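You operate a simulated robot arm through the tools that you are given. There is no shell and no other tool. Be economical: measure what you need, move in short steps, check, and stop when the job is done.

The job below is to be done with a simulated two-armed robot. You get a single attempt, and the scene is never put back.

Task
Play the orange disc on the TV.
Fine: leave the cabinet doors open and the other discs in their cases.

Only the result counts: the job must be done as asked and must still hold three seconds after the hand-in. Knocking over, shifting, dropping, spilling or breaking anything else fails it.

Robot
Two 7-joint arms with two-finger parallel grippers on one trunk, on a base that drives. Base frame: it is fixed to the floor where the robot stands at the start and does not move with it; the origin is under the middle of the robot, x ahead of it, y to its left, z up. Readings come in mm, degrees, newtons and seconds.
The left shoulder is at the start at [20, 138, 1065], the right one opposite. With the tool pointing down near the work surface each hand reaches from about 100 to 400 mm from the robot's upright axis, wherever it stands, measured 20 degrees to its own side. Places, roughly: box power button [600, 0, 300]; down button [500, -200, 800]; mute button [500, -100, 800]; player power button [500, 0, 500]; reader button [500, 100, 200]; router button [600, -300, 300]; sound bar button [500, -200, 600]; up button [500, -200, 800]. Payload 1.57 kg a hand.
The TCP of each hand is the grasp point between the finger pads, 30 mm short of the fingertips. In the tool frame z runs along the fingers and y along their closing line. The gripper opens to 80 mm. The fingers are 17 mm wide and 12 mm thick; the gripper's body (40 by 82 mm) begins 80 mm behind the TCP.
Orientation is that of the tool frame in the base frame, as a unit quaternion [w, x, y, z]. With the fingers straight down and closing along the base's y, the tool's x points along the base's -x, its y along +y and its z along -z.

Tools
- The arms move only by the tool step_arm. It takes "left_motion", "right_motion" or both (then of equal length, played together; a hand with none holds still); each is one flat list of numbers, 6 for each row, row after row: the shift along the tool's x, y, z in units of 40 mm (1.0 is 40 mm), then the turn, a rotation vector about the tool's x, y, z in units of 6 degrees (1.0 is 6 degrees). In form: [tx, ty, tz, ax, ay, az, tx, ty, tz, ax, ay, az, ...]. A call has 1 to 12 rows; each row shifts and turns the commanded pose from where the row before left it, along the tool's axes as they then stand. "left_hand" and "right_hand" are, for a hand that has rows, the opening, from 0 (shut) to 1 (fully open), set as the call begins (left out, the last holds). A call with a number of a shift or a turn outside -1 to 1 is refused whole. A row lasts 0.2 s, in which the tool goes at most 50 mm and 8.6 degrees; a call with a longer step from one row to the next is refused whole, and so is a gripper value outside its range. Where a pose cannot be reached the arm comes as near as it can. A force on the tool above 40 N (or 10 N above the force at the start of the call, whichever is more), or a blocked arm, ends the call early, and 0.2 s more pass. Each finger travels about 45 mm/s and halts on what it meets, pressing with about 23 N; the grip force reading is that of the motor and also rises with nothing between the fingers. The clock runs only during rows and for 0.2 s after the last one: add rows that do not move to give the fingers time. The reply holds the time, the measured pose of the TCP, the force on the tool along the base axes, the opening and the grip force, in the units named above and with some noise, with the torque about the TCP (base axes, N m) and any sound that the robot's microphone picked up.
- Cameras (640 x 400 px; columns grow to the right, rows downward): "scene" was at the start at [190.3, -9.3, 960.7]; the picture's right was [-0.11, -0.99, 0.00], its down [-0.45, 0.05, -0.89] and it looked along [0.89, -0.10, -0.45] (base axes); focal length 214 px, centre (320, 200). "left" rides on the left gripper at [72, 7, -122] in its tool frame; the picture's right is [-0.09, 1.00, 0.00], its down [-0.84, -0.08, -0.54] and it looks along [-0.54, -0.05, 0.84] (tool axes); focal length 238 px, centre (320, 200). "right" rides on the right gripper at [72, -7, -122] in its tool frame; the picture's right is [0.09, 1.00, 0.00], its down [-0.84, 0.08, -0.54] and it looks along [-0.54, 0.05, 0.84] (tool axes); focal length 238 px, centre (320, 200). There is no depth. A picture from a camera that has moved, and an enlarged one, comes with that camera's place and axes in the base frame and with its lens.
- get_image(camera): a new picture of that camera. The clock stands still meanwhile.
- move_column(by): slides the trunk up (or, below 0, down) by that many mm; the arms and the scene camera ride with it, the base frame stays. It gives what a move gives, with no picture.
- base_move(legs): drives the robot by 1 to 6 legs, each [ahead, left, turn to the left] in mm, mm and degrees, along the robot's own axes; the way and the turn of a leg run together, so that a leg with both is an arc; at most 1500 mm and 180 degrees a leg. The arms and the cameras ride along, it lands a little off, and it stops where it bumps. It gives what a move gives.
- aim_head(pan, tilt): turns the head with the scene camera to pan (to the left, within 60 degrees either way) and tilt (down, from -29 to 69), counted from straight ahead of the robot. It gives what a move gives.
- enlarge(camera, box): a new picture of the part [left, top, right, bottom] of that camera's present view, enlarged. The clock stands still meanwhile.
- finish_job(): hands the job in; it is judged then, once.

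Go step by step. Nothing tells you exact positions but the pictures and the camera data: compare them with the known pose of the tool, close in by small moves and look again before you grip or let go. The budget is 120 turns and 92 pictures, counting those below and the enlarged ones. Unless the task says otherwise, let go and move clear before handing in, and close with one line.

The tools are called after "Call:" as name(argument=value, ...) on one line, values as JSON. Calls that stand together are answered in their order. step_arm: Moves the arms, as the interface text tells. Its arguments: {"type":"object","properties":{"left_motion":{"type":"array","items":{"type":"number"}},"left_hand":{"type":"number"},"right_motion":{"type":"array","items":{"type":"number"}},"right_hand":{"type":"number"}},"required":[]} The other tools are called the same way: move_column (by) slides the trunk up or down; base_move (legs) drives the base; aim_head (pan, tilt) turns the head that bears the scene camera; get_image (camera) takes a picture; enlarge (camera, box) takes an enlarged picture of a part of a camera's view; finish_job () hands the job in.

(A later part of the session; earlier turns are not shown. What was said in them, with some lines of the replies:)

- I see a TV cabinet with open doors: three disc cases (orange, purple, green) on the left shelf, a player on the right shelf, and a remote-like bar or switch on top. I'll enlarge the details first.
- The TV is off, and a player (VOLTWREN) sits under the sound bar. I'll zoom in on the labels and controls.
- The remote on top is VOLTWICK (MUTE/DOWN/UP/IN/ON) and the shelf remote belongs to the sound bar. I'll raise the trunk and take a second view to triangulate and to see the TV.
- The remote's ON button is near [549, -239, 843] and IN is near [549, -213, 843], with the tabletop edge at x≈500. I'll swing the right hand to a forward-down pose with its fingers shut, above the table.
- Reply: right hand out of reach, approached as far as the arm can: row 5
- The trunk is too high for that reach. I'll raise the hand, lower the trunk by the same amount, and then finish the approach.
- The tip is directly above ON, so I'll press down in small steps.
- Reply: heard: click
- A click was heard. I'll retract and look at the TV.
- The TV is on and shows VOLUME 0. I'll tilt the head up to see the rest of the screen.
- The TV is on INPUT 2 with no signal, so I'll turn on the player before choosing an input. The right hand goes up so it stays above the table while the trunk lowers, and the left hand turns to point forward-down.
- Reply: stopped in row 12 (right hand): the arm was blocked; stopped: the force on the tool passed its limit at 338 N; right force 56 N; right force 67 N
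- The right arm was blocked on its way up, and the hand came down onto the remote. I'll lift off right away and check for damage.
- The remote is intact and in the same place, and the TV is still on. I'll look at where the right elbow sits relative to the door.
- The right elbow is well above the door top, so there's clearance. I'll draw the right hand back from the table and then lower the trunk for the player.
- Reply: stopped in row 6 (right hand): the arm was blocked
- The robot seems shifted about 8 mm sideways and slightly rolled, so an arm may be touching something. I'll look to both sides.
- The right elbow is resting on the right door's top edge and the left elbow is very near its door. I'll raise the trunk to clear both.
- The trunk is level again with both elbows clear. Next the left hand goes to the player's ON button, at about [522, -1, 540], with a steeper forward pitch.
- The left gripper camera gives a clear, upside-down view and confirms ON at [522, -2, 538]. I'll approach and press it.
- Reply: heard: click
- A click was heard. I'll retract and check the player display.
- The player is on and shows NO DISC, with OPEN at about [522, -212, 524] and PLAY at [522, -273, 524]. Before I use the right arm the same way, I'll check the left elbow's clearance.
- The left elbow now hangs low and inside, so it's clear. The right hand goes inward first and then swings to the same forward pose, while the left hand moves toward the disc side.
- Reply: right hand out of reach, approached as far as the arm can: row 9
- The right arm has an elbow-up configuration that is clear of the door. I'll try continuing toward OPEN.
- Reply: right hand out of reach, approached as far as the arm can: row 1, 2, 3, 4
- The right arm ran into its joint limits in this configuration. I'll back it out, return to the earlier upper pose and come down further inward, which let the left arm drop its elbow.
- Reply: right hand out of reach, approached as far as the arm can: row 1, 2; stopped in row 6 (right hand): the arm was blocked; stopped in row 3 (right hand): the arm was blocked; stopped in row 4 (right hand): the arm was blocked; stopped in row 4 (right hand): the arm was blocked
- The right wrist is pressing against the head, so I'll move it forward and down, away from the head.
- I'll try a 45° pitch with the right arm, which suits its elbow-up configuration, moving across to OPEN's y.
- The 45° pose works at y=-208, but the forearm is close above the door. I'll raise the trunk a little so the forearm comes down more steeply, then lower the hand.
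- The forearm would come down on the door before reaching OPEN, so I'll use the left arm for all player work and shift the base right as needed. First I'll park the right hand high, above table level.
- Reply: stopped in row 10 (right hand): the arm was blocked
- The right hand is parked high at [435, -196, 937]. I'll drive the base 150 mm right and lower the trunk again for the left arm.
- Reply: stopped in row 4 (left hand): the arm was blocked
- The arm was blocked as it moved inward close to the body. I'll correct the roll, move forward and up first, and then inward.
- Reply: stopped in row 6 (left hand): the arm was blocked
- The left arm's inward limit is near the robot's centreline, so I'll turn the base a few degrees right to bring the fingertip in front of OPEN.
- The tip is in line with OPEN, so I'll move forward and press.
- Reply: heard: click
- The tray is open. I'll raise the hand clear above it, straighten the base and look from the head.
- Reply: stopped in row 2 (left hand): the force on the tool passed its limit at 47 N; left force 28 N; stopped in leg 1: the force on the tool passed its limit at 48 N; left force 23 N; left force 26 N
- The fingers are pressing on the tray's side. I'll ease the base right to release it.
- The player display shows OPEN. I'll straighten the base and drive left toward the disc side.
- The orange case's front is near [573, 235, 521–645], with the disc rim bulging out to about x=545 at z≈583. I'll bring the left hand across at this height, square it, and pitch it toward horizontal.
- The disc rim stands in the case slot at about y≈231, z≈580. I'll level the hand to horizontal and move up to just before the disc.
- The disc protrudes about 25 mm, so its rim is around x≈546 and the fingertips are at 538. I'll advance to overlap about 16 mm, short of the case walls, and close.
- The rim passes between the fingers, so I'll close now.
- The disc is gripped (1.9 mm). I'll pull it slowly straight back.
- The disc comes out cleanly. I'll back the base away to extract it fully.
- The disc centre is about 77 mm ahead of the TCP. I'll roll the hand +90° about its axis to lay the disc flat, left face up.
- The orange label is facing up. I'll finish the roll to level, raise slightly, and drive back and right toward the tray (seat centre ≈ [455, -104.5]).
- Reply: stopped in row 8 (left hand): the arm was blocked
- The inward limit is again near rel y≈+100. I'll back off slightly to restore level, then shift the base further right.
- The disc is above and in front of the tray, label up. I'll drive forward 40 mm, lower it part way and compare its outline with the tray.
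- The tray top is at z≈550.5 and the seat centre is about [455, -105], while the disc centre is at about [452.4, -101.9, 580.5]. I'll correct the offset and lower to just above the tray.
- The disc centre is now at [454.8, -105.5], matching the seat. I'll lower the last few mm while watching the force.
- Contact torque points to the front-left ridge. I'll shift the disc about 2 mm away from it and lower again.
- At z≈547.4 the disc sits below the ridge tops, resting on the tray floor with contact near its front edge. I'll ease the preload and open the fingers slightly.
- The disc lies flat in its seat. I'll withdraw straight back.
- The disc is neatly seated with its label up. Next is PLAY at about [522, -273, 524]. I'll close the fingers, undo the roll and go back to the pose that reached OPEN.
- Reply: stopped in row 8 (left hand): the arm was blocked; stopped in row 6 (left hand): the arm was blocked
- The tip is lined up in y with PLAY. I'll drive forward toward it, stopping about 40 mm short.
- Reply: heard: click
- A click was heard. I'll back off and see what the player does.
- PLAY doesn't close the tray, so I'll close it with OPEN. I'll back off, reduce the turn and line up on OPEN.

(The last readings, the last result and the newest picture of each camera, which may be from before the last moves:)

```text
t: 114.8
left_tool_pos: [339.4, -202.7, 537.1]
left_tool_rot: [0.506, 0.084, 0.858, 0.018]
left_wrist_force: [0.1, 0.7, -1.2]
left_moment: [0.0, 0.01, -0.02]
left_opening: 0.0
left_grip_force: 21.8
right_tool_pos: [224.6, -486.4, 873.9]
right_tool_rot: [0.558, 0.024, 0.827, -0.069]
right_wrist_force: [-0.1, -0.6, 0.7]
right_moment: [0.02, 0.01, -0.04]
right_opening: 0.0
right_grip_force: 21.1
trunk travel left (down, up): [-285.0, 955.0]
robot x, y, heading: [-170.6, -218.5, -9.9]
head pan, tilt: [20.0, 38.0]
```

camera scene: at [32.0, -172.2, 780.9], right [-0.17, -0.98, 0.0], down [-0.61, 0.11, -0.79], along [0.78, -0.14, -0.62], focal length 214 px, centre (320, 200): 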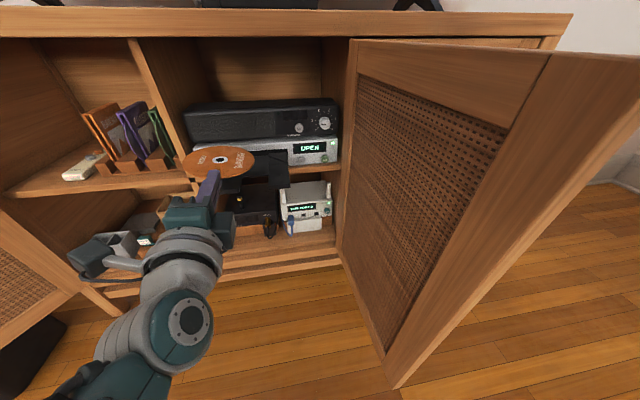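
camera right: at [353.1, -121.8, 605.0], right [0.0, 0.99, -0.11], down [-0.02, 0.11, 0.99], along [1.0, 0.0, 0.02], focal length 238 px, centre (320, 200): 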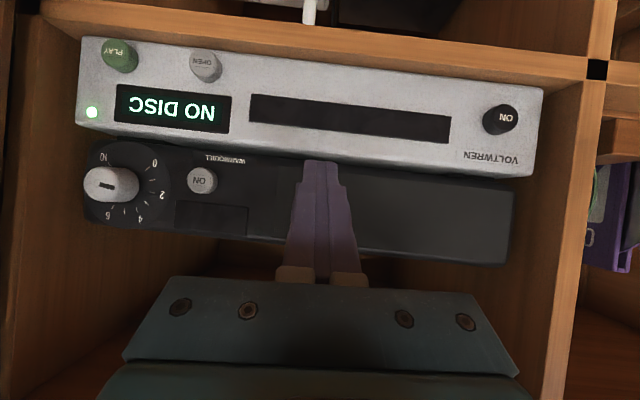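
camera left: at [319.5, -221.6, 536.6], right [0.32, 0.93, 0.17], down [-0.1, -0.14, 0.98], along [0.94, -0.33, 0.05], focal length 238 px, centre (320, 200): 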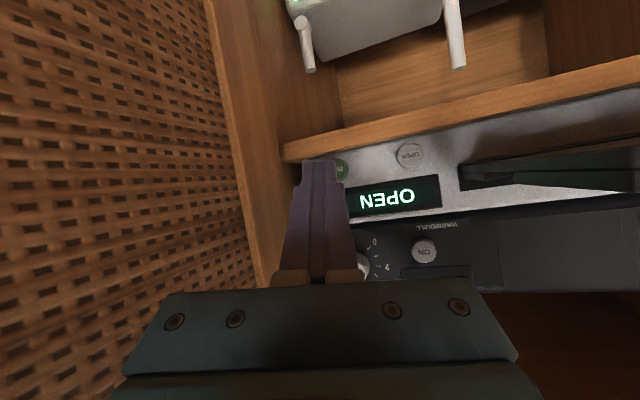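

Call:
move_column(by=4)

Call:
base_move(legs=[[124, 7, 0]])

Call:
get_image(camera="left")

```text
t: 115.3
left_tool_pos: [339.6, -198.9, 541.4]
left_tool_rot: [0.506, 0.085, 0.858, 0.023]
left_wrist_force: [0.2, -0.7, 0.1]
left_moment: [-0.01, -0.01, 0.0]
left_opening: 0.2
left_grip_force: 20.8
right_tool_pos: [227.0, -488.7, 878.2]
right_tool_rot: [0.558, 0.025, 0.826, -0.071]
right_wrist_force: [-0.5, -0.2, -0.7]
right_moment: [0.03, 0.01, -0.01]
right_opening: 0.0
right_grip_force: 21.3
trunk travel left (down, up): [-289.0, 951.0]
robot x, y, heading: [-169.7, -215.5, -10.1]
head pan, tilt: [20.0, 38.0]
```

```text
t: 116.6
left_tool_pos: [461.4, -213.1, 540.1]
left_tool_rot: [0.506, 0.085, 0.858, 0.023]
left_wrist_force: [0.0, 0.3, -0.6]
left_moment: [-0.01, -0.02, -0.04]
left_opening: 0.0
left_grip_force: 20.9
right_tool_pos: [348.1, -501.2, 878.4]
right_tool_rot: [0.558, 0.026, 0.826, -0.071]
right_wrist_force: [-0.5, 0.2, -0.2]
right_moment: [0.01, 0.0, 0.03]
right_opening: 0.1
right_grip_force: 21.0
trunk travel left (down, up): [-289.0, 951.0]
robot x, y, heading: [-49.4, -234.6, -9.9]
head pan, tilt: [20.0, 38.0]
```

```text
9 pictures are left
camera left: at [321.1, -188.4, 538.7], right [0.17, 0.96, 0.21], down [-0.09, -0.19, 0.98], along [0.98, -0.18, 0.05], focal length 238 px, centre (320, 200)
```

left: 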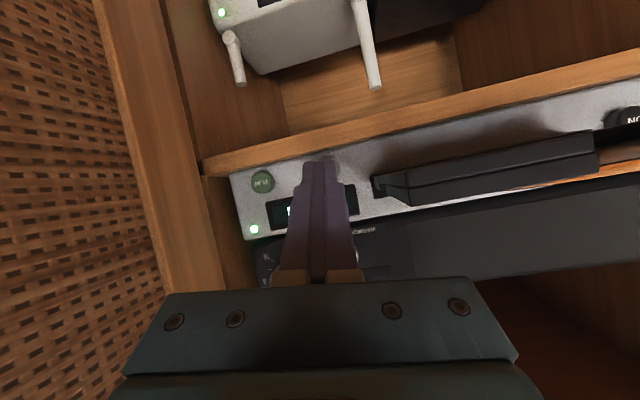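

Call:
step_arm(left_motion=[-0.13, 0.015, 0.24, 0, 0, 0, -0.13, 0.015, 0.24, 0, 0, 0, -0.047, 0.005, 0.087, 0, 0, 0, -0.047, 0.005, 0.087, 0, 0, 0])

```text
t: 117.6
left_tool_pos: [491.5, -214.7, 540.6]
left_tool_rot: [0.507, 0.085, 0.858, 0.022]
left_wrist_force: [-1.4, -0.1, 1.8]
left_moment: [0.0, -0.02, 0.03]
left_opening: 0.0
left_grip_force: 21.3
right_tool_pos: [347.1, -501.3, 878.5]
right_tool_rot: [0.558, 0.025, 0.826, -0.071]
right_wrist_force: [0.4, -0.8, 0.5]
right_moment: [0.01, 0.0, -0.01]
right_opening: 0.0
right_grip_force: 21.8
trunk travel left (down, up): [-289.0, 951.0]
robot x, y, heading: [-47.8, -231.7, -9.9]
head pan, tilt: [20.0, 38.0]
heard: click
```

A click was heard. I'll back off and check the display.

Call:
step_arm(left_motion=[0.2, -0.04, -0.38, 0, 0, 0, 0, 0, 0, 0, 0, 0, 0, 0, 0, 0, 0, 0, 0, 0, 0, 0, 0, 0, 0, 0, 0, 0, 0, 0])

Call:
enlarge(camera="left", box=[200, 80, 640, 300])

```text
t: 118.8
left_tool_pos: [474.8, -209.0, 541.6]
left_tool_rot: [0.506, 0.087, 0.858, 0.028]
left_wrist_force: [0.7, 0.1, 0.5]
left_moment: [0.01, -0.01, 0.01]
left_opening: 0.1
left_grip_force: 21.1
right_tool_pos: [348.2, -501.2, 878.2]
right_tool_rot: [0.557, 0.025, 0.827, -0.071]
right_wrist_force: [-0.1, -0.1, -0.1]
right_moment: [0.04, -0.01, -0.01]
right_opening: 0.1
right_grip_force: 21.3
trunk travel left (down, up): [-289.0, 951.0]
robot x, y, heading: [-48.9, -234.1, -9.9]
head pan, tilt: [20.0, 38.0]
```

```text
1.45 times, centred on (420, 190) of left
camera zoom: at [334.7, -185.3, 539.4], right [0.16, 0.96, 0.21], down [-0.09, -0.2, 0.98], along [0.98, -0.18, 0.05], focal length 347 px, centre (174, 214)
```

zoom: 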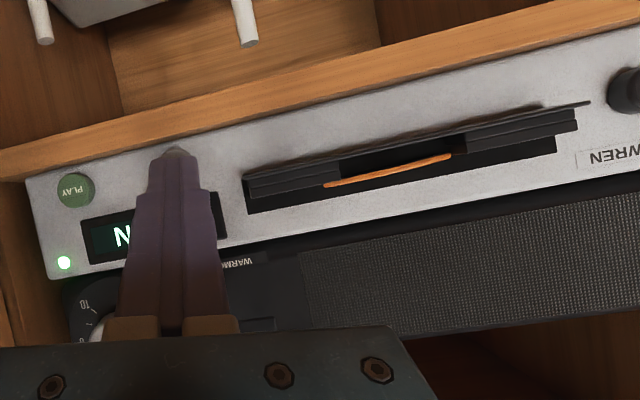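

The tray is closing with the disc in it. I'll turn about 6.5° right, which lines the tip up with PLAY.

Call:
base_move(legs=[[0, 0, -6.5]])

Call:
enlarge(camera="left", box=[200, 80, 640, 300])

```text
t: 119.8
left_tool_pos: [475.0, -268.5, 541.9]
left_tool_rot: [0.506, 0.135, 0.852, -0.001]
left_wrist_force: [-0.5, -0.3, -0.4]
left_moment: [-0.01, -0.01, 0.0]
left_opening: 0.2
left_grip_force: 21.1
right_tool_pos: [314.2, -544.2, 878.9]
right_tool_rot: [0.553, 0.072, 0.824, -0.102]
right_wrist_force: [-0.1, -0.2, 0.1]
right_moment: [0.04, -0.02, 0.0]
right_opening: 0.0
right_grip_force: 21.4
trunk travel left (down, up): [-289.0, 951.0]
robot x, y, heading: [-49.8, -230.6, -16.4]
head pan, tilt: [20.0, 38.0]
```

```text
1.45 times, centred on (420, 190) of left
camera zoom: at [337.8, -229.1, 539.4], right [0.27, 0.94, 0.21], down [-0.11, -0.19, 0.98], along [0.96, -0.29, 0.05], focal length 347 px, centre (174, 214)
```

zoom: 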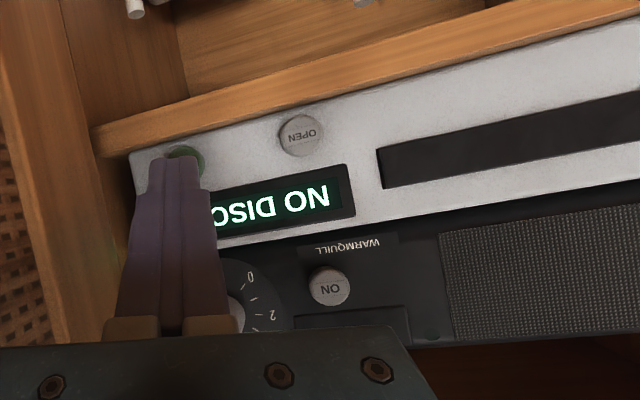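

Call:
step_arm(left_motion=[-0.071, 0.05, 0.296, 0, 0, 0, -0.045, 0.02, 0.086, 0, 0, 0, -0.045, 0.02, 0.086, 0, 0, 0])

Call:
step_arm(left_motion=[0.2, -0.1, -0.38, 0, 0, 0, 0.2, -0.1, -0.38, 0, 0, 0, 0, 0, 0, 0, 0, 0, 0, 0, 0, 0, 0, 0, 0, 0, 0, 0, 0, 0, 0, 0, 0, 0, 0, 0, 0, 0, 0, 0, 0, 0])

Call:
enlarge(camera="left", box=[200, 80, 640, 300])

```text
t: 120.5
left_tool_pos: [492.2, -270.6, 538.1]
left_tool_rot: [0.506, 0.136, 0.852, -0.002]
left_wrist_force: [-5.6, 0.1, 3.7]
left_moment: [0.02, -0.12, 0.04]
left_opening: 0.0
left_grip_force: 21.3
right_tool_pos: [312.9, -545.8, 877.1]
right_tool_rot: [0.552, 0.073, 0.824, -0.103]
right_wrist_force: [0.9, -0.2, 0.5]
right_moment: [-0.04, 0.02, 0.02]
right_opening: 0.3
right_grip_force: 20.9
trunk travel left (down, up): [-289.0, 951.0]
robot x, y, heading: [-52.0, -234.4, -16.5]
head pan, tilt: [20.0, 38.0]
heard: click
```

```text
t: 122.2
left_tool_pos: [466.5, -252.2, 537.4]
left_tool_rot: [0.511, 0.14, 0.848, 0.018]
left_wrist_force: [-0.4, -0.1, 0.1]
left_moment: [-0.03, 0.03, 0.01]
left_opening: 0.0
left_grip_force: 21.3
right_tool_pos: [314.7, -544.5, 879.2]
right_tool_rot: [0.552, 0.073, 0.824, -0.103]
right_wrist_force: [-0.4, 0.4, 0.7]
right_moment: [0.01, -0.01, 0.03]
right_opening: 0.0
right_grip_force: 21.0
trunk travel left (down, up): [-289.0, 951.0]
robot x, y, heading: [-51.9, -234.3, -16.4]
head pan, tilt: [20.0, 38.0]
```

```text
1.45 times, centred on (420, 190) of left
camera zoom: at [328.9, -213.7, 534.5], right [0.26, 0.93, 0.25], down [-0.12, -0.23, 0.97], along [0.96, -0.28, 0.05], focal length 347 px, centre (174, 214)
```

zoom: 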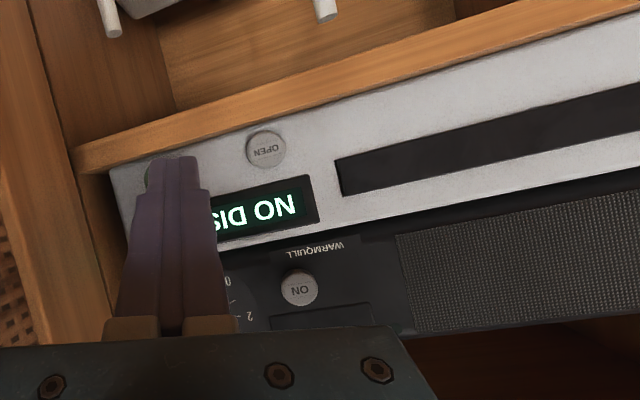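

The display still reads NO DISC, though the disc looked centred in the seat. I'll wait a couple of seconds in case it's still loading, then look again.

Call:
step_arm(left_motion=[0, 0, 0, 0, 0, 0, 0, 0, 0, 0, 0, 0, 0, 0, 0, 0, 0, 0, 0, 0, 0, 0, 0, 0, 0, 0, 0, 0, 0, 0, 0, 0, 0, 0, 0, 0, 0, 0, 0, 0, 0, 0, 0, 0, 0, 0, 0, 0, 0, 0, 0, 0, 0, 0])

Call:
enlarge(camera="left", box=[260, 80, 460, 240])

```text
t: 124.2
left_tool_pos: [464.7, -251.6, 535.1]
left_tool_rot: [0.509, 0.14, 0.849, 0.019]
left_wrist_force: [-1.1, 0.4, -0.6]
left_moment: [0.02, 0.01, -0.01]
left_opening: 0.0
left_grip_force: 21.3
right_tool_pos: [314.2, -544.4, 878.8]
right_tool_rot: [0.553, 0.073, 0.824, -0.103]
right_wrist_force: [-0.6, 0.2, 0.1]
right_moment: [0.0, -0.04, 0.04]
right_opening: 0.0
right_grip_force: 21.5
trunk travel left (down, up): [-289.0, 951.0]
robot x, y, heading: [-51.8, -235.5, -16.5]
head pan, tilt: [20.0, 38.0]
```

```text
2.50 times, centred on (360, 160) of left
camera zoom: at [327.9, -212.6, 533.3], right [0.26, 0.93, 0.25], down [-0.12, -0.23, 0.97], along [0.96, -0.28, 0.05], focal length 596 px, centre (220, 300)
```

zoom: 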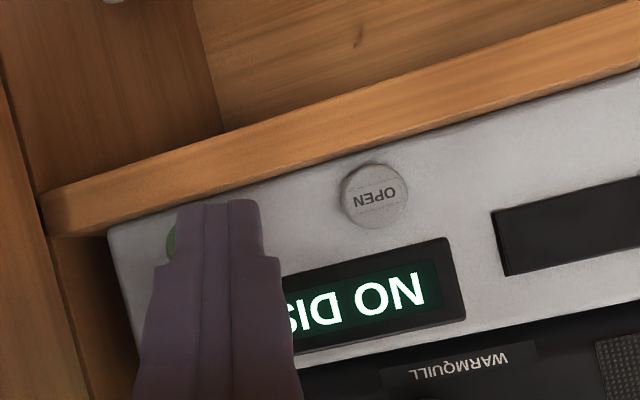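

It's still NO DISC, so the disc may not be fully seated. I'll turn back to OPEN, reopen the tray and inspect.

Call:
base_move(legs=[[0, 0, 4.3]])

```text
t: 125.0
left_tool_pos: [464.9, -211.9, 537.1]
left_tool_rot: [0.508, 0.108, 0.854, 0.038]
left_wrist_force: [-0.6, 0.1, -0.2]
left_moment: [-0.03, 0.03, -0.04]
left_opening: 0.1
left_grip_force: 21.1
right_tool_pos: [337.2, -517.1, 878.5]
right_tool_rot: [0.556, 0.041, 0.826, -0.081]
right_wrist_force: [-0.2, 0.1, 0.5]
right_moment: [0.02, -0.01, 0.02]
right_opening: 0.1
right_grip_force: 21.4
trunk travel left (down, up): [-289.0, 951.0]
robot x, y, heading: [-46.6, -234.0, -12.0]
head pan, tilt: [20.0, 38.0]
```

Call:
step_arm(left_motion=[-0.207, 0.02, 0.394, 0, 0, 0, -0.046, 0.005, 0.088, 0, 0, 0, -0.046, 0.005, 0.088, 0, 0, 0, 0.1, -0.03, -0.2, 0, 0, 0, 0.2, -0.06, -0.4, 0, 0, 0])

```text
t: 126.2
left_tool_pos: [471.9, -196.0, 541.1]
left_tool_rot: [0.514, 0.106, 0.849, 0.054]
left_wrist_force: [0.3, 0.9, 1.0]
left_moment: [-0.01, -0.01, -0.01]
left_opening: 0.0
left_grip_force: 21.4
right_tool_pos: [337.4, -516.7, 876.6]
right_tool_rot: [0.556, 0.041, 0.826, -0.081]
right_wrist_force: [0.5, -0.8, -0.6]
right_moment: [0.01, 0.0, -0.02]
right_opening: 0.1
right_grip_force: 21.4
trunk travel left (down, up): [-289.0, 951.0]
robot x, y, heading: [-50.5, -231.2, -12.2]
head pan, tilt: [20.0, 38.0]
heard: click
```

Call:
base_move(legs=[[0, -28, 0], [-117, -20, 0]])

Call:
aim_head(pan=32, tilt=38)

Call:
enlarge(camera="scene", box=[265, 100, 405, 190])

```text
t: 127.9
left_tool_pos: [345.5, -220.3, 533.6]
left_tool_rot: [0.509, 0.112, 0.852, 0.053]
left_wrist_force: [0.1, -1.5, -0.3]
left_moment: [0.01, -0.02, 0.01]
left_opening: 0.0
left_grip_force: 21.0
right_tool_pos: [215.3, -539.4, 878.7]
right_tool_rot: [0.556, 0.04, 0.826, -0.081]
right_wrist_force: [0.1, 0.6, 0.5]
right_moment: [0.03, -0.05, -0.03]
right_opening: 0.0
right_grip_force: 21.1
trunk travel left (down, up): [-289.0, 951.0]
robot x, y, heading: [-173.3, -258.1, -12.3]
head pan, tilt: [20.0, 38.0]
```

```text
t: 128.6
left_tool_pos: [347.3, -215.2, 533.7]
left_tool_rot: [0.51, 0.113, 0.851, 0.059]
left_wrist_force: [-0.8, 0.7, 0.2]
left_moment: [0.03, -0.02, -0.02]
left_opening: 0.1
left_grip_force: 21.4
right_tool_pos: [214.4, -539.6, 879.1]
right_tool_rot: [0.557, 0.04, 0.826, -0.081]
right_wrist_force: [0.3, 0.6, 0.0]
right_moment: [-0.01, -0.03, 0.01]
right_opening: 0.0
right_grip_force: 21.3
trunk travel left (down, up): [-289.0, 951.0]
robot x, y, heading: [-172.9, -257.0, -11.8]
head pan, tilt: [32.0, 38.0]
```

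```text
4.44 times, centred on (335, 145) of scene
camera zoom: at [7.1, -246.6, 791.9], right [0.34, -0.94, 0.0], down [-0.58, -0.21, -0.79], along [0.74, 0.27, -0.62], focal length 953 px, centre (253, 444)
```

zoom: 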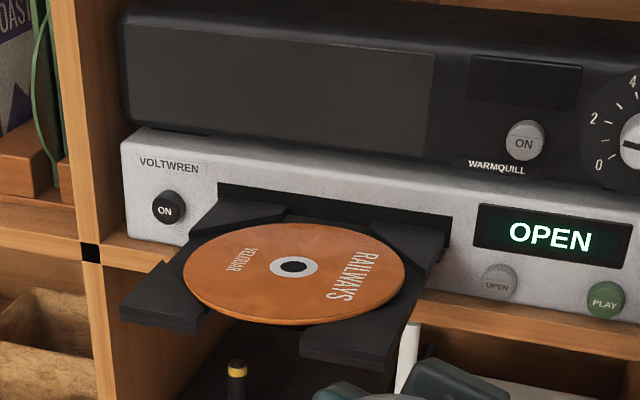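

Call:
enlarge(camera="scene", box=[288, 140, 364, 188])

```text
8.33 times, centred on (326, 164) of scene
camera zoom: at [7.1, -246.6, 791.9], right [0.34, -0.94, 0.0], down [-0.58, -0.21, -0.79], along [0.74, 0.27, -0.62], focal length 1787 px, centre (270, 500)
```

zoom: 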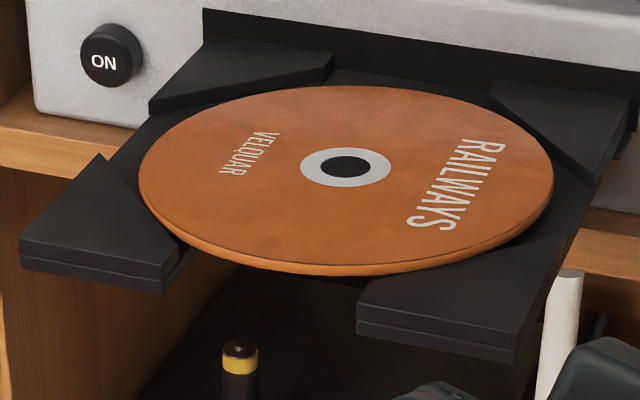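

The disc's front rim is riding on the front ridges, about 1–3 mm too far forward. I'll nudge it rearward with closed fingertips through the notch, whose end faces push forward-down.

Call:
move_column(by=31)

Call:
base_move(legs=[[0, 0, 12]])

```text
t: 129.4
left_tool_pos: [346.7, -214.3, 564.5]
left_tool_rot: [0.509, 0.114, 0.851, 0.059]
left_wrist_force: [-0.6, 1.3, 0.5]
left_moment: [-0.03, -0.01, -0.02]
left_opening: 0.0
left_grip_force: 21.7
right_tool_pos: [215.1, -538.6, 908.5]
right_tool_rot: [0.557, 0.041, 0.826, -0.081]
right_wrist_force: [0.2, -0.2, 0.4]
right_moment: [-0.01, 0.03, 0.03]
right_opening: 0.1
right_grip_force: 21.3
trunk travel left (down, up): [-320.0, 920.0]
robot x, y, heading: [-172.1, -259.1, -12.1]
head pan, tilt: [32.0, 38.0]
```

```text
t: 130.6
left_tool_pos: [326.2, -109.0, 563.5]
left_tool_rot: [0.5, 0.024, 0.858, 0.112]
left_wrist_force: [-0.2, -0.2, 0.0]
left_moment: [-0.02, 0.0, -0.01]
left_opening: 0.0
left_grip_force: 21.1
right_tool_pos: [265.0, -453.9, 909.1]
right_tool_rot: [0.562, -0.046, 0.826, -0.022]
right_wrist_force: [0.8, -0.8, 0.2]
right_moment: [0.02, 0.01, -0.01]
right_opening: 0.0
right_grip_force: 21.5
trunk travel left (down, up): [-320.0, 920.0]
robot x, y, heading: [-171.7, -257.1, -0.2]
head pan, tilt: [32.0, 38.0]
```

Call:
step_arm(left_motion=[0, 0, 0, 0.8, 0, -0.73, 0, 0, 0, 0.8, 0, -0.73])

```text
t: 131.2
left_tool_pos: [326.1, -108.3, 564.7]
left_tool_rot: [0.504, 0.0, 0.864, 0.002]
left_wrist_force: [-0.1, 0.4, -0.6]
left_moment: [0.0, -0.05, 0.0]
left_opening: 0.1
left_grip_force: 21.4
right_tool_pos: [265.4, -453.2, 908.6]
right_tool_rot: [0.562, -0.046, 0.825, -0.022]
right_wrist_force: [-0.4, -0.1, 0.2]
right_moment: [-0.01, 0.04, 0.03]
right_opening: 0.0
right_grip_force: 21.7
trunk travel left (down, up): [-320.0, 920.0]
robot x, y, heading: [-170.7, -257.1, 0.2]
head pan, tilt: [32.0, 38.0]
```

Call:
step_arm(left_motion=[-0.197, 0.03, 0.348, 0, 0, 0, -0.197, 0.03, 0.348, 0, 0, 0, -0.025, 0, 0.0435, 0, 0, 0, -0.025, 0, 0.0435, 0, 0, 0, -0.025, 0, 0.0435, 0, 0, 0])

```text
t: 132.3
left_tool_pos: [365.1, -106.2, 563.4]
left_tool_rot: [0.504, 0.0, 0.863, 0.002]
left_wrist_force: [0.0, -0.4, 0.7]
left_moment: [0.0, 0.01, 0.0]
left_opening: 0.0
left_grip_force: 20.8
right_tool_pos: [264.6, -453.0, 909.9]
right_tool_rot: [0.562, -0.046, 0.826, -0.022]
right_wrist_force: [-0.5, 0.3, -0.8]
right_moment: [0.06, 0.0, 0.0]
right_opening: 0.0
right_grip_force: 21.5
trunk travel left (down, up): [-320.0, 920.0]
robot x, y, heading: [-170.5, -256.5, 0.1]
head pan, tilt: [32.0, 38.0]
```

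Call:
step_arm(left_motion=[-0.025, 0, 0.0435, 0, 0, 0, -0.025, 0, 0.0435, 0, 0, 0])

```text
t: 132.9
left_tool_pos: [368.7, -105.8, 564.3]
left_tool_rot: [0.503, 0.0, 0.864, 0.002]
left_wrist_force: [-0.2, 0.1, -0.3]
left_moment: [0.02, -0.03, -0.04]
left_opening: 0.1
left_grip_force: 20.9
right_tool_pos: [265.7, -452.2, 908.5]
right_tool_rot: [0.563, -0.046, 0.825, -0.022]
right_wrist_force: [0.3, -0.6, -1.0]
right_moment: [-0.02, 0.01, 0.04]
right_opening: 0.0
right_grip_force: 21.6
trunk travel left (down, up): [-320.0, 920.0]
robot x, y, heading: [-169.2, -256.3, -0.2]
head pan, tilt: [32.0, 38.0]
```

Call:
step_arm(left_motion=[-0.025, 0, 0.0435, 0, 0, 0, -0.025, 0, 0.0435, 0, 0, 0])

```text
t: 133.6
left_tool_pos: [372.1, -105.8, 564.0]
left_tool_rot: [0.504, 0.0, 0.864, 0.003]
left_wrist_force: [-0.5, -0.1, 0.0]
left_moment: [0.01, 0.06, 0.03]
left_opening: 0.2
left_grip_force: 21.5
right_tool_pos: [264.8, -453.3, 910.1]
right_tool_rot: [0.562, -0.047, 0.826, -0.022]
right_wrist_force: [0.4, -0.4, 0.1]
right_moment: [-0.01, 0.01, -0.01]
right_opening: 0.0
right_grip_force: 21.0
trunk travel left (down, up): [-320.0, 920.0]
robot x, y, heading: [-176.2, -257.3, 0.2]
head pan, tilt: [32.0, 38.0]
```

Call:
step_arm(left_motion=[-0.025, 0, 0.0435, 0, 0, 0])

```text
t: 133.9
left_tool_pos: [374.0, -105.8, 564.6]
left_tool_rot: [0.504, 0.0, 0.864, 0.002]
left_wrist_force: [-0.6, 0.0, -0.4]
left_moment: [0.0, 0.02, 0.02]
left_opening: 0.0
left_grip_force: 21.1
right_tool_pos: [265.8, -453.6, 909.5]
right_tool_rot: [0.562, -0.045, 0.826, -0.023]
right_wrist_force: [-0.5, 0.1, 0.3]
right_moment: [0.02, 0.01, -0.01]
right_opening: 0.0
right_grip_force: 21.4
trunk travel left (down, up): [-320.0, 920.0]
robot x, y, heading: [-170.9, -256.6, -0.1]
head pan, tilt: [32.0, 38.0]
```

Call:
aim_head(pan=20, tilt=38)

Call:
enlarge(camera="scene", box=[285, 130, 375, 190])

```text
t: 134.7
left_tool_pos: [373.6, -107.2, 564.5]
left_tool_rot: [0.504, 0.0, 0.864, 0.002]
left_wrist_force: [-0.7, 0.1, 0.5]
left_moment: [-0.02, 0.02, 0.0]
left_opening: 0.0
left_grip_force: 21.2
right_tool_pos: [264.8, -453.6, 909.6]
right_tool_rot: [0.563, -0.045, 0.825, -0.023]
right_wrist_force: [0.2, 0.1, -0.5]
right_moment: [0.01, 0.02, 0.01]
right_opening: 0.0
right_grip_force: 21.0
trunk travel left (down, up): [-320.0, 920.0]
robot x, y, heading: [-166.3, -256.8, -0.0]
head pan, tilt: [20.0, 38.0]
```

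```text
6.67 times, centred on (330, 160) of scene
camera zoom: at [9.2, -226.0, 822.9], right [0.34, -0.94, 0.0], down [-0.58, -0.21, -0.79], along [0.74, 0.27, -0.62], focal length 1430 px, centre (253, 467)
```

zoom: 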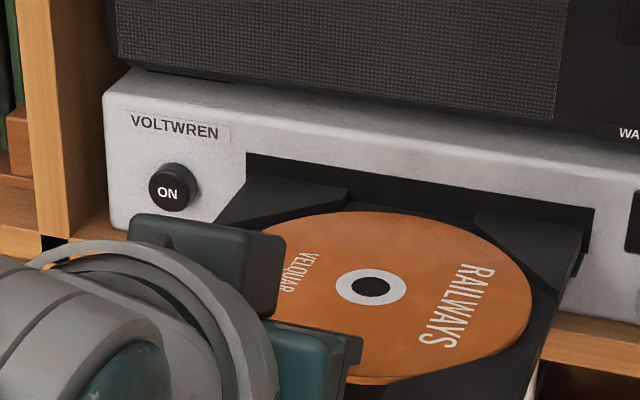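

The disc looks lower against the rear ridges now. I'll nudge a little further until I feel the rear stop.

Call:
step_arm(left_motion=[-0.02, 0.02, 0.035, 0, 0, 0, 0, 0, 0, 0, 0, 0])

```text
t: 135.3
left_tool_pos: [376.1, -104.6, 563.6]
left_tool_rot: [0.503, 0.0, 0.864, 0.002]
left_wrist_force: [0.1, 0.1, -0.7]
left_moment: [0.0, -0.01, 0.02]
left_opening: 0.0
left_grip_force: 21.1
right_tool_pos: [265.0, -453.1, 909.3]
right_tool_rot: [0.562, -0.046, 0.826, -0.023]
right_wrist_force: [-0.1, 0.0, -0.5]
right_moment: [0.01, 0.03, 0.05]
right_opening: 0.1
right_grip_force: 21.0
trunk travel left (down, up): [-320.0, 920.0]
robot x, y, heading: [-172.2, -253.7, 0.3]
head pan, tilt: [20.0, 38.0]
```

Call:
step_arm(left_motion=[-0.025, 0, 0.0435, 0, 0, 0, -0.025, 0, 0.0435, 0, 0, 0])

```text
t: 135.9
left_tool_pos: [381.4, -105.0, 563.4]
left_tool_rot: [0.504, 0.0, 0.864, 0.002]
left_wrist_force: [-0.3, 0.7, 0.5]
left_moment: [0.0, 0.01, 0.02]
left_opening: 0.0
left_grip_force: 21.1
right_tool_pos: [265.3, -453.2, 910.4]
right_tool_rot: [0.562, -0.045, 0.825, -0.023]
right_wrist_force: [0.1, 0.4, -0.1]
right_moment: [0.0, 0.0, 0.01]
right_opening: 0.0
right_grip_force: 21.5
trunk travel left (down, up): [-320.0, 920.0]
robot x, y, heading: [-172.4, -256.8, -0.1]
head pan, tilt: [20.0, 38.0]
```

Call:
step_arm(left_motion=[-0.025, 0, 0.0435, 0, 0, 0])

```text
t: 136.3
left_tool_pos: [382.2, -105.7, 564.4]
left_tool_rot: [0.504, 0.0, 0.864, 0.002]
left_wrist_force: [-0.9, 0.5, -0.2]
left_moment: [0.01, 0.04, 0.0]
left_opening: 0.0
left_grip_force: 21.5
right_tool_pos: [265.3, -453.2, 908.7]
right_tool_rot: [0.563, -0.046, 0.825, -0.021]
right_wrist_force: [0.5, 0.4, 0.4]
right_moment: [-0.02, 0.02, -0.01]
right_opening: 0.0
right_grip_force: 21.3
trunk travel left (down, up): [-320.0, 920.0]
robot x, y, heading: [-172.8, -254.3, 0.1]
head pan, tilt: [20.0, 38.0]
```

Call:
step_arm(left_motion=[-0.025, 0, 0.0435, 0, 0, 0, 0, 0, 0, 0, 0, 0])

```text
t: 136.9
left_tool_pos: [383.7, -105.3, 566.7]
left_tool_rot: [0.504, 0.0, 0.864, 0.002]
left_wrist_force: [0.2, -0.5, -0.6]
left_moment: [0.01, 0.02, -0.01]
left_opening: 0.4
left_grip_force: 22.0
right_tool_pos: [263.0, -453.9, 909.6]
right_tool_rot: [0.561, -0.046, 0.826, -0.023]
right_wrist_force: [0.0, -0.4, 0.3]
right_moment: [-0.01, 0.0, -0.01]
right_opening: 0.0
right_grip_force: 21.1
trunk travel left (down, up): [-320.0, 920.0]
robot x, y, heading: [-173.4, -257.2, 0.2]
head pan, tilt: [20.0, 38.0]
```

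The fingertip moved through without a firm stop. I'll withdraw and return to press OPEN so the tray closes.

Call:
step_arm(left_motion=[0.34, 0, -0.6, 0, 0, 0, 0.34, 0, -0.6, 0, 0, 0])

Call:
move_column(by=-26)

Call:
base_move(legs=[[0, 0, -13.5]])

```text
t: 137.5
left_tool_pos: [326.5, -106.0, 564.3]
left_tool_rot: [0.504, 0.0, 0.864, 0.002]
left_wrist_force: [0.1, -1.1, -0.3]
left_moment: [0.0, -0.01, 0.01]
left_opening: 0.0
left_grip_force: 21.5
right_tool_pos: [264.9, -453.1, 908.3]
right_tool_rot: [0.562, -0.046, 0.826, -0.022]
right_wrist_force: [-0.2, -0.3, 0.4]
right_moment: [0.02, 0.0, 0.01]
right_opening: 0.2
right_grip_force: 21.6
trunk travel left (down, up): [-320.0, 920.0]
robot x, y, heading: [-171.9, -258.1, -0.0]
head pan, tilt: [20.0, 38.0]
```

```text
t: 138.2
left_tool_pos: [327.0, -107.1, 540.3]
left_tool_rot: [0.504, 0.0, 0.863, 0.002]
left_wrist_force: [0.1, 0.4, 0.7]
left_moment: [0.0, -0.01, -0.02]
left_opening: 0.2
left_grip_force: 20.6
right_tool_pos: [265.5, -452.8, 882.4]
right_tool_rot: [0.562, -0.046, 0.826, -0.022]
right_wrist_force: [0.3, -0.9, 0.2]
right_moment: [-0.01, 0.0, 0.03]
right_opening: 0.0
right_grip_force: 21.4
trunk travel left (down, up): [-294.0, 946.0]
robot x, y, heading: [-171.3, -260.5, -0.0]
head pan, tilt: [20.0, 38.0]
```

```text
t: 139.4
left_tool_pos: [348.2, -225.9, 538.4]
left_tool_rot: [0.5, 0.101, 0.858, -0.057]
left_wrist_force: [-0.2, 0.1, 0.0]
left_moment: [-0.02, -0.03, 0.0]
left_opening: 0.2
left_grip_force: 21.6
right_tool_pos: [207.1, -549.9, 883.7]
right_tool_rot: [0.556, 0.051, 0.825, -0.088]
right_wrist_force: [0.8, 0.6, 1.0]
right_moment: [-0.01, 0.01, 0.01]
right_opening: 0.0
right_grip_force: 21.2
trunk travel left (down, up): [-294.0, 946.0]
robot x, y, heading: [-172.4, -258.7, -13.7]
head pan, tilt: [20.0, 38.0]
```

Call:
base_move(legs=[[110, 45, 0]])

```text
t: 140.7
left_tool_pos: [464.7, -209.9, 538.0]
left_tool_rot: [0.501, 0.102, 0.858, -0.058]
left_wrist_force: [0.0, -0.8, 0.3]
left_moment: [0.01, 0.03, 0.0]
left_opening: 0.4
left_grip_force: 20.8
right_tool_pos: [323.9, -532.0, 883.6]
right_tool_rot: [0.556, 0.052, 0.825, -0.088]
right_wrist_force: [0.2, 0.1, -0.6]
right_moment: [-0.01, 0.02, 0.0]
right_opening: 0.1
right_grip_force: 21.2
trunk travel left (down, up): [-294.0, 946.0]
robot x, y, heading: [-54.6, -241.8, -13.4]
head pan, tilt: [20.0, 38.0]
```

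Call:
step_arm(left_motion=[-0.216, 0.105, 0.382, 0, 0, 0, -0.048, 0.023, 0.085, 0, 0, 0, -0.048, 0.023, 0.085, 0, 0, 0])

```text
t: 141.5
left_tool_pos: [489.0, -209.6, 537.2]
left_tool_rot: [0.5, 0.102, 0.858, -0.058]
left_wrist_force: [-1.6, -0.3, -0.2]
left_moment: [-0.02, -0.01, -0.02]
left_opening: 0.0
left_grip_force: 21.3
right_tool_pos: [323.6, -532.2, 882.4]
right_tool_rot: [0.556, 0.052, 0.825, -0.088]
right_wrist_force: [-0.1, 0.0, 0.5]
right_moment: [0.02, -0.02, 0.03]
right_opening: 0.2
right_grip_force: 21.7
trunk travel left (down, up): [-294.0, 946.0]
robot x, y, heading: [-52.8, -234.5, -13.4]
head pan, tilt: [20.0, 38.0]
heard: click
```

Call:
step_arm(left_motion=[0.2, -0.095, -0.36, 0, 0, 0, 0, 0, 0, 0, 0, 0, 0, 0, 0, 0, 0, 0, 0, 0, 0, 0, 0, 0, 0, 0, 0, 0, 0, 0, 0, 0, 0, 0, 0, 0, 0, 0, 0, 0, 0, 0, 0, 0, 0, 0, 0, 0, 0, 0, 0, 0, 0, 0])

Call:
base_move(legs=[[0, 0, -6]])

```text
t: 143.5
left_tool_pos: [473.0, -207.8, 537.3]
left_tool_rot: [0.501, 0.101, 0.858, -0.057]
left_wrist_force: [0.2, -0.5, -0.1]
left_moment: [-0.05, 0.01, -0.03]
left_opening: 0.3
left_grip_force: 20.6
right_tool_pos: [324.8, -532.1, 884.0]
right_tool_rot: [0.556, 0.053, 0.825, -0.089]
right_wrist_force: [-0.3, -0.1, 0.4]
right_moment: [0.0, 0.0, 0.02]
right_opening: 0.0
right_grip_force: 21.3
trunk travel left (down, up): [-294.0, 946.0]
robot x, y, heading: [-49.2, -243.4, -13.6]
head pan, tilt: [20.0, 38.0]
```

```text
t: 144.4
left_tool_pos: [474.8, -264.0, 537.7]
left_tool_rot: [0.497, 0.146, 0.852, -0.083]
left_wrist_force: [0.2, -0.6, 0.8]
left_moment: [-0.01, 0.02, 0.0]
left_opening: 0.1
left_grip_force: 21.3
right_tool_pos: [292.6, -569.7, 883.0]
right_tool_rot: [0.55, 0.094, 0.821, -0.117]
right_wrist_force: [-0.1, -0.8, 0.5]
right_moment: [0.03, -0.03, -0.01]
right_opening: 0.0
right_grip_force: 21.3
trunk travel left (down, up): [-294.0, 946.0]
robot x, y, heading: [-58.0, -239.8, -19.6]
head pan, tilt: [20.0, 38.0]
```

Call:
step_arm(left_motion=[-0.14, 0.1, 0.247, 0, 0, 0, -0.047, 0.033, 0.082, 0, 0, 0, -0.047, 0.033, 0.082, 0, 0, 0])

Call:
step_arm(left_motion=[0.2, -0.14, -0.36, 0, 0, 0, 0.2, -0.14, -0.36, 0, 0, 0, 0, 0, 0, 0, 0, 0, 0, 0, 0, 0, 0, 0, 0, 0, 0, 0, 0, 0, 0, 0, 0, 0, 0, 0, 0, 0, 0, 0, 0, 0, 0, 0, 0, 0, 0, 0])

```text
t: 145.2
left_tool_pos: [492.4, -264.8, 535.8]
left_tool_rot: [0.497, 0.146, 0.852, -0.084]
left_wrist_force: [-5.5, -0.4, 2.4]
left_moment: [0.0, -0.03, -0.02]
left_opening: 0.0
left_grip_force: 21.1
right_tool_pos: [291.2, -570.3, 883.3]
right_tool_rot: [0.55, 0.095, 0.822, -0.118]
right_wrist_force: [0.0, 0.0, 0.0]
right_moment: [0.05, 0.01, 0.0]
right_opening: 0.1
right_grip_force: 21.5
trunk travel left (down, up): [-294.0, 946.0]
robot x, y, heading: [-55.4, -242.8, -19.6]
head pan, tilt: [20.0, 38.0]
heard: click
```

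```text
t: 147.0
left_tool_pos: [459.7, -263.8, 537.2]
left_tool_rot: [0.496, 0.146, 0.852, -0.083]
left_wrist_force: [0.9, 0.6, -0.5]
left_moment: [-0.02, -0.03, 0.02]
left_opening: 0.0
left_grip_force: 21.5
right_tool_pos: [291.0, -570.2, 882.6]
right_tool_rot: [0.55, 0.095, 0.821, -0.118]
right_wrist_force: [-0.2, 0.0, 0.6]
right_moment: [-0.02, -0.01, 0.05]
right_opening: 0.0
right_grip_force: 20.9
trunk travel left (down, up): [-294.0, 946.0]
robot x, y, heading: [-55.5, -240.2, -19.6]
head pan, tilt: [20.0, 38.0]
```

The second PLAY press clicked. I'll back away and straighten up so one picture shows both the TV and the player.

Call:
base_move(legs=[[-200, 0, 0], [0, 0, 19.6]])

Call:
aim_head(pan=8, tilt=0)

Call:
enlarge(camera="scene", box=[150, 20, 530, 300])

```text
t: 149.7
left_tool_pos: [245.0, -20.9, 536.5]
left_tool_rot: [0.504, -0.003, 0.864, 0.004]
left_wrist_force: [-0.3, 0.4, -0.2]
left_moment: [-0.02, -0.01, 0.02]
left_opening: 0.0
left_grip_force: 21.0
right_tool_pos: [192.6, -365.5, 883.0]
right_tool_rot: [0.562, -0.048, 0.826, -0.02]
right_wrist_force: [-0.4, -0.1, 0.1]
right_moment: [0.0, -0.03, 0.0]
right_opening: 0.0
right_grip_force: 21.1
trunk travel left (down, up): [-294.0, 946.0]
robot x, y, heading: [-247.2, -170.1, 0.2]
head pan, tilt: [20.0, 38.0]
```

```text
t: 150.7
left_tool_pos: [245.5, -20.0, 537.0]
left_tool_rot: [0.504, -0.003, 0.864, 0.004]
left_wrist_force: [-0.3, 0.3, 0.7]
left_moment: [0.01, 0.01, -0.01]
left_opening: 0.0
left_grip_force: 21.3
right_tool_pos: [192.8, -366.1, 884.1]
right_tool_rot: [0.562, -0.048, 0.825, -0.02]
right_wrist_force: [0.8, 0.2, 0.5]
right_moment: [0.0, 0.02, 0.02]
right_opening: 0.0
right_grip_force: 21.0
trunk travel left (down, up): [-294.0, 946.0]
robot x, y, heading: [-246.3, -170.8, 0.4]
head pan, tilt: [8.0, 0.0]
```

```text
1.43 times, centred on (340, 160) of scene
camera zoom: at [-57.2, -156.8, 857.6], right [0.15, -0.99, 0.0], down [0.0, 0.0, -1.0], along [0.99, 0.15, 0.0], focal length 306 px, centre (291, 257)
```

zoom: 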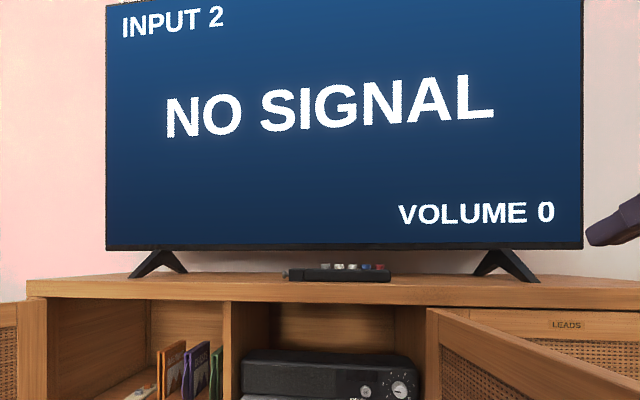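

The TV is on INPUT 2 with NO SIGNAL; the player likely feeds another input. I'll bring the right hand to the remote's IN button.

Call:
step_arm(left_motion=[0.49, 0, -0.87, 0, 0, 0, 0.25, 0, -0.43, 0, 0, 0])

Call:
base_move(legs=[[0, 153, 0], [196, 0, 0]])

Call:
move_column(by=15)

```text
t: 151.3
left_tool_pos: [185.3, -21.3, 538.4]
left_tool_rot: [0.503, -0.002, 0.864, 0.003]
left_wrist_force: [-0.6, -0.3, 0.0]
left_moment: [0.03, 0.02, -0.03]
left_opening: 0.0
left_grip_force: 21.5
right_tool_pos: [192.6, -366.0, 883.4]
right_tool_rot: [0.562, -0.05, 0.826, -0.02]
right_wrist_force: [0.2, -0.8, -1.0]
right_moment: [0.01, 0.02, 0.02]
right_opening: 0.0
right_grip_force: 21.7
trunk travel left (down, up): [-294.0, 946.0]
robot x, y, heading: [-243.8, -171.3, 0.4]
head pan, tilt: [8.0, 0.0]
```

```text
t: 153.9
left_tool_pos: [382.8, 131.5, 537.8]
left_tool_rot: [0.503, -0.001, 0.864, 0.003]
left_wrist_force: [0.0, -0.9, -0.1]
left_moment: [0.04, 0.02, -0.02]
left_opening: 0.0
left_grip_force: 21.3
right_tool_pos: [388.4, -211.0, 883.9]
right_tool_rot: [0.561, -0.048, 0.826, -0.021]
right_wrist_force: [0.5, 0.4, 0.1]
right_moment: [-0.01, 0.02, 0.02]
right_opening: 0.1
right_grip_force: 22.0
trunk travel left (down, up): [-294.0, 946.0]
robot x, y, heading: [-50.0, -19.8, -0.0]
head pan, tilt: [8.0, 0.0]
```

```text
t: 154.6
left_tool_pos: [381.6, 131.3, 553.0]
left_tool_rot: [0.502, -0.002, 0.865, 0.003]
left_wrist_force: [0.2, -0.6, -0.1]
left_moment: [0.02, 0.02, -0.02]
left_opening: 0.0
left_grip_force: 21.8
right_tool_pos: [388.6, -210.4, 898.1]
right_tool_rot: [0.562, -0.048, 0.825, -0.021]
right_wrist_force: [0.3, -0.5, 0.1]
right_moment: [0.0, 0.03, 0.0]
right_opening: 0.0
right_grip_force: 20.9
trunk travel left (down, up): [-309.0, 931.0]
robot x, y, heading: [-49.7, -18.8, 0.3]
head pan, tilt: [8.0, 0.0]
```

Call:
step_arm(right_motion=[-0.226, -0.05, 0.79, 0, 0, 0, -0.226, -0.05, 0.79, 0, 0, 0, -0.226, -0.05, 0.79, 0, 0, 0, -0.226, -0.05, 0.79, 0, 0, 0])

```text
t: 155.6
left_tool_pos: [383.2, 132.5, 553.3]
left_tool_rot: [0.505, -0.002, 0.863, 0.003]
left_wrist_force: [0.0, 0.3, -0.8]
left_moment: [0.01, -0.02, 0.01]
left_opening: 0.0
left_grip_force: 21.8
right_tool_pos: [520.2, -212.1, 886.2]
right_tool_rot: [0.563, -0.048, 0.825, -0.021]
right_wrist_force: [0.1, -0.7, -0.4]
right_moment: [-0.02, 0.02, 0.02]
right_opening: 0.0
right_grip_force: 21.5
trunk travel left (down, up): [-309.0, 931.0]
robot x, y, heading: [-50.5, -12.3, 0.1]
head pan, tilt: [8.0, 0.0]
```

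Call:
step_arm(right_motion=[0.23, 0.022, 0.092, 0, 0, 0, 0.23, 0.022, 0.092, 0, 0, 0, 0.046, 0.004, 0.018, 0, 0, 0, 0.046, 0.004, 0.018, 0, 0, 0, 0.046, 0.004, 0.018, 0, 0, 0])

```text
t: 156.8
left_tool_pos: [382.0, 131.8, 553.2]
left_tool_rot: [0.504, -0.002, 0.864, 0.003]
left_wrist_force: [0.5, 0.4, 0.2]
left_moment: [-0.01, -0.01, -0.01]
left_opening: 0.1
left_grip_force: 22.1
right_tool_pos: [519.7, -212.3, 859.1]
right_tool_rot: [0.562, -0.048, 0.826, -0.021]
right_wrist_force: [-0.2, 0.5, 0.3]
right_moment: [0.0, -0.05, -0.01]
right_opening: 0.0
right_grip_force: 21.7
trunk travel left (down, up): [-309.0, 931.0]
robot x, y, heading: [-46.0, -20.3, 0.3]
head pan, tilt: [8.0, 0.0]
```

No click yet, so I'll press a little deeper.

Call:
step_arm(right_motion=[0.046, 0.004, 0.018, 0, 0, 0, 0.046, 0.004, 0.018, 0, 0, 0])

```text
t: 157.3
left_tool_pos: [382.2, 132.2, 552.6]
left_tool_rot: [0.503, -0.002, 0.865, 0.003]
left_wrist_force: [-0.1, 0.0, -0.2]
left_moment: [-0.01, 0.01, -0.03]
left_opening: 0.2
left_grip_force: 20.9
right_tool_pos: [518.8, -212.8, 856.6]
right_tool_rot: [0.563, -0.048, 0.825, -0.021]
right_wrist_force: [-1.0, -1.7, 4.3]
right_moment: [-0.01, -0.11, -0.04]
right_opening: 0.0
right_grip_force: 21.3
trunk travel left (down, up): [-309.0, 931.0]
robot x, y, heading: [-48.7, -17.9, 0.3]
head pan, tilt: [8.0, 0.0]
heard: click
```

IN clicked. I'll lift off, back away and take the last picture framed to include both the TV text and the player display.

Call:
step_arm(right_motion=[-0.3, -0.03, -0.12, 0, 0, 0, -0.3, -0.03, -0.12, 0, 0, 0, -0.3, -0.03, -0.12, 0, 0, 0])

Call:
base_move(legs=[[-195, 0, 0]])

Call:
aim_head(pan=0, tilt=0)

Call:
enlarge(camera="scene", box=[110, 75, 534, 340])

```text
t: 158.2
left_tool_pos: [381.0, 132.2, 552.4]
left_tool_rot: [0.503, -0.002, 0.865, 0.003]
left_wrist_force: [0.5, -0.6, 0.7]
left_moment: [-0.02, -0.01, -0.03]
left_opening: 0.0
left_grip_force: 21.6
right_tool_pos: [518.5, -213.2, 896.4]
right_tool_rot: [0.562, -0.048, 0.825, -0.021]
right_wrist_force: [-0.6, 0.1, -0.5]
right_moment: [0.02, 0.04, -0.02]
right_opening: 0.0
right_grip_force: 21.0
trunk travel left (down, up): [-309.0, 931.0]
robot x, y, heading: [-48.0, -11.5, 0.3]
head pan, tilt: [8.0, 0.0]
```

```text
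t: 159.7
left_tool_pos: [184.9, 131.6, 552.5]
left_tool_rot: [0.503, -0.003, 0.864, 0.004]
left_wrist_force: [0.4, -0.6, -0.2]
left_moment: [0.04, -0.01, 0.01]
left_opening: 0.2
left_grip_force: 21.3
right_tool_pos: [322.1, -215.0, 894.0]
right_tool_rot: [0.562, -0.048, 0.826, -0.021]
right_wrist_force: [0.3, -0.3, 0.1]
right_moment: [-0.02, -0.01, -0.01]
right_opening: 0.1
right_grip_force: 21.7
trunk travel left (down, up): [-309.0, 931.0]
robot x, y, heading: [-247.7, -19.3, 0.4]
head pan, tilt: [8.0, 0.0]
```

```text
t: 160.4
left_tool_pos: [186.0, 132.4, 554.3]
left_tool_rot: [0.504, -0.002, 0.864, 0.003]
left_wrist_force: [0.5, 0.2, 0.0]
left_moment: [0.04, 0.01, 0.01]
left_opening: 0.1
left_grip_force: 21.1
right_tool_pos: [322.0, -214.1, 894.6]
right_tool_rot: [0.562, -0.047, 0.825, -0.021]
right_wrist_force: [-0.6, -0.7, 0.1]
right_moment: [0.02, -0.02, 0.0]
right_opening: 0.0
right_grip_force: 21.5
trunk travel left (down, up): [-309.0, 931.0]
robot x, y, heading: [-242.9, -17.3, 0.3]
head pan, tilt: [0.0, 0.0]
```

```text
1.51 times, centred on (322, 208) of scene
camera zoom: at [-56.5, -14.8, 872.6], right [0.01, -1.0, 0.0], down [0.0, 0.0, -1.0], along [1.0, 0.01, 0.0], focal length 324 px, centre (317, 189)
```

zoom: 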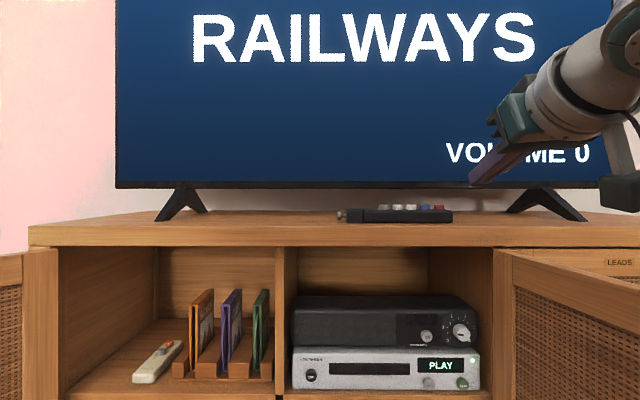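

The TV now shows RAILWAYS and the player reads PLAY. The hands are clear and everything else is in place, so I'm handing in.

Call:
finish_job()

```text
The job is handed in.
```

The orange RAILWAYS disc is playing on the TV: the last picture shows its title on screen and PLAY on the player. The TV volume is still at 0.
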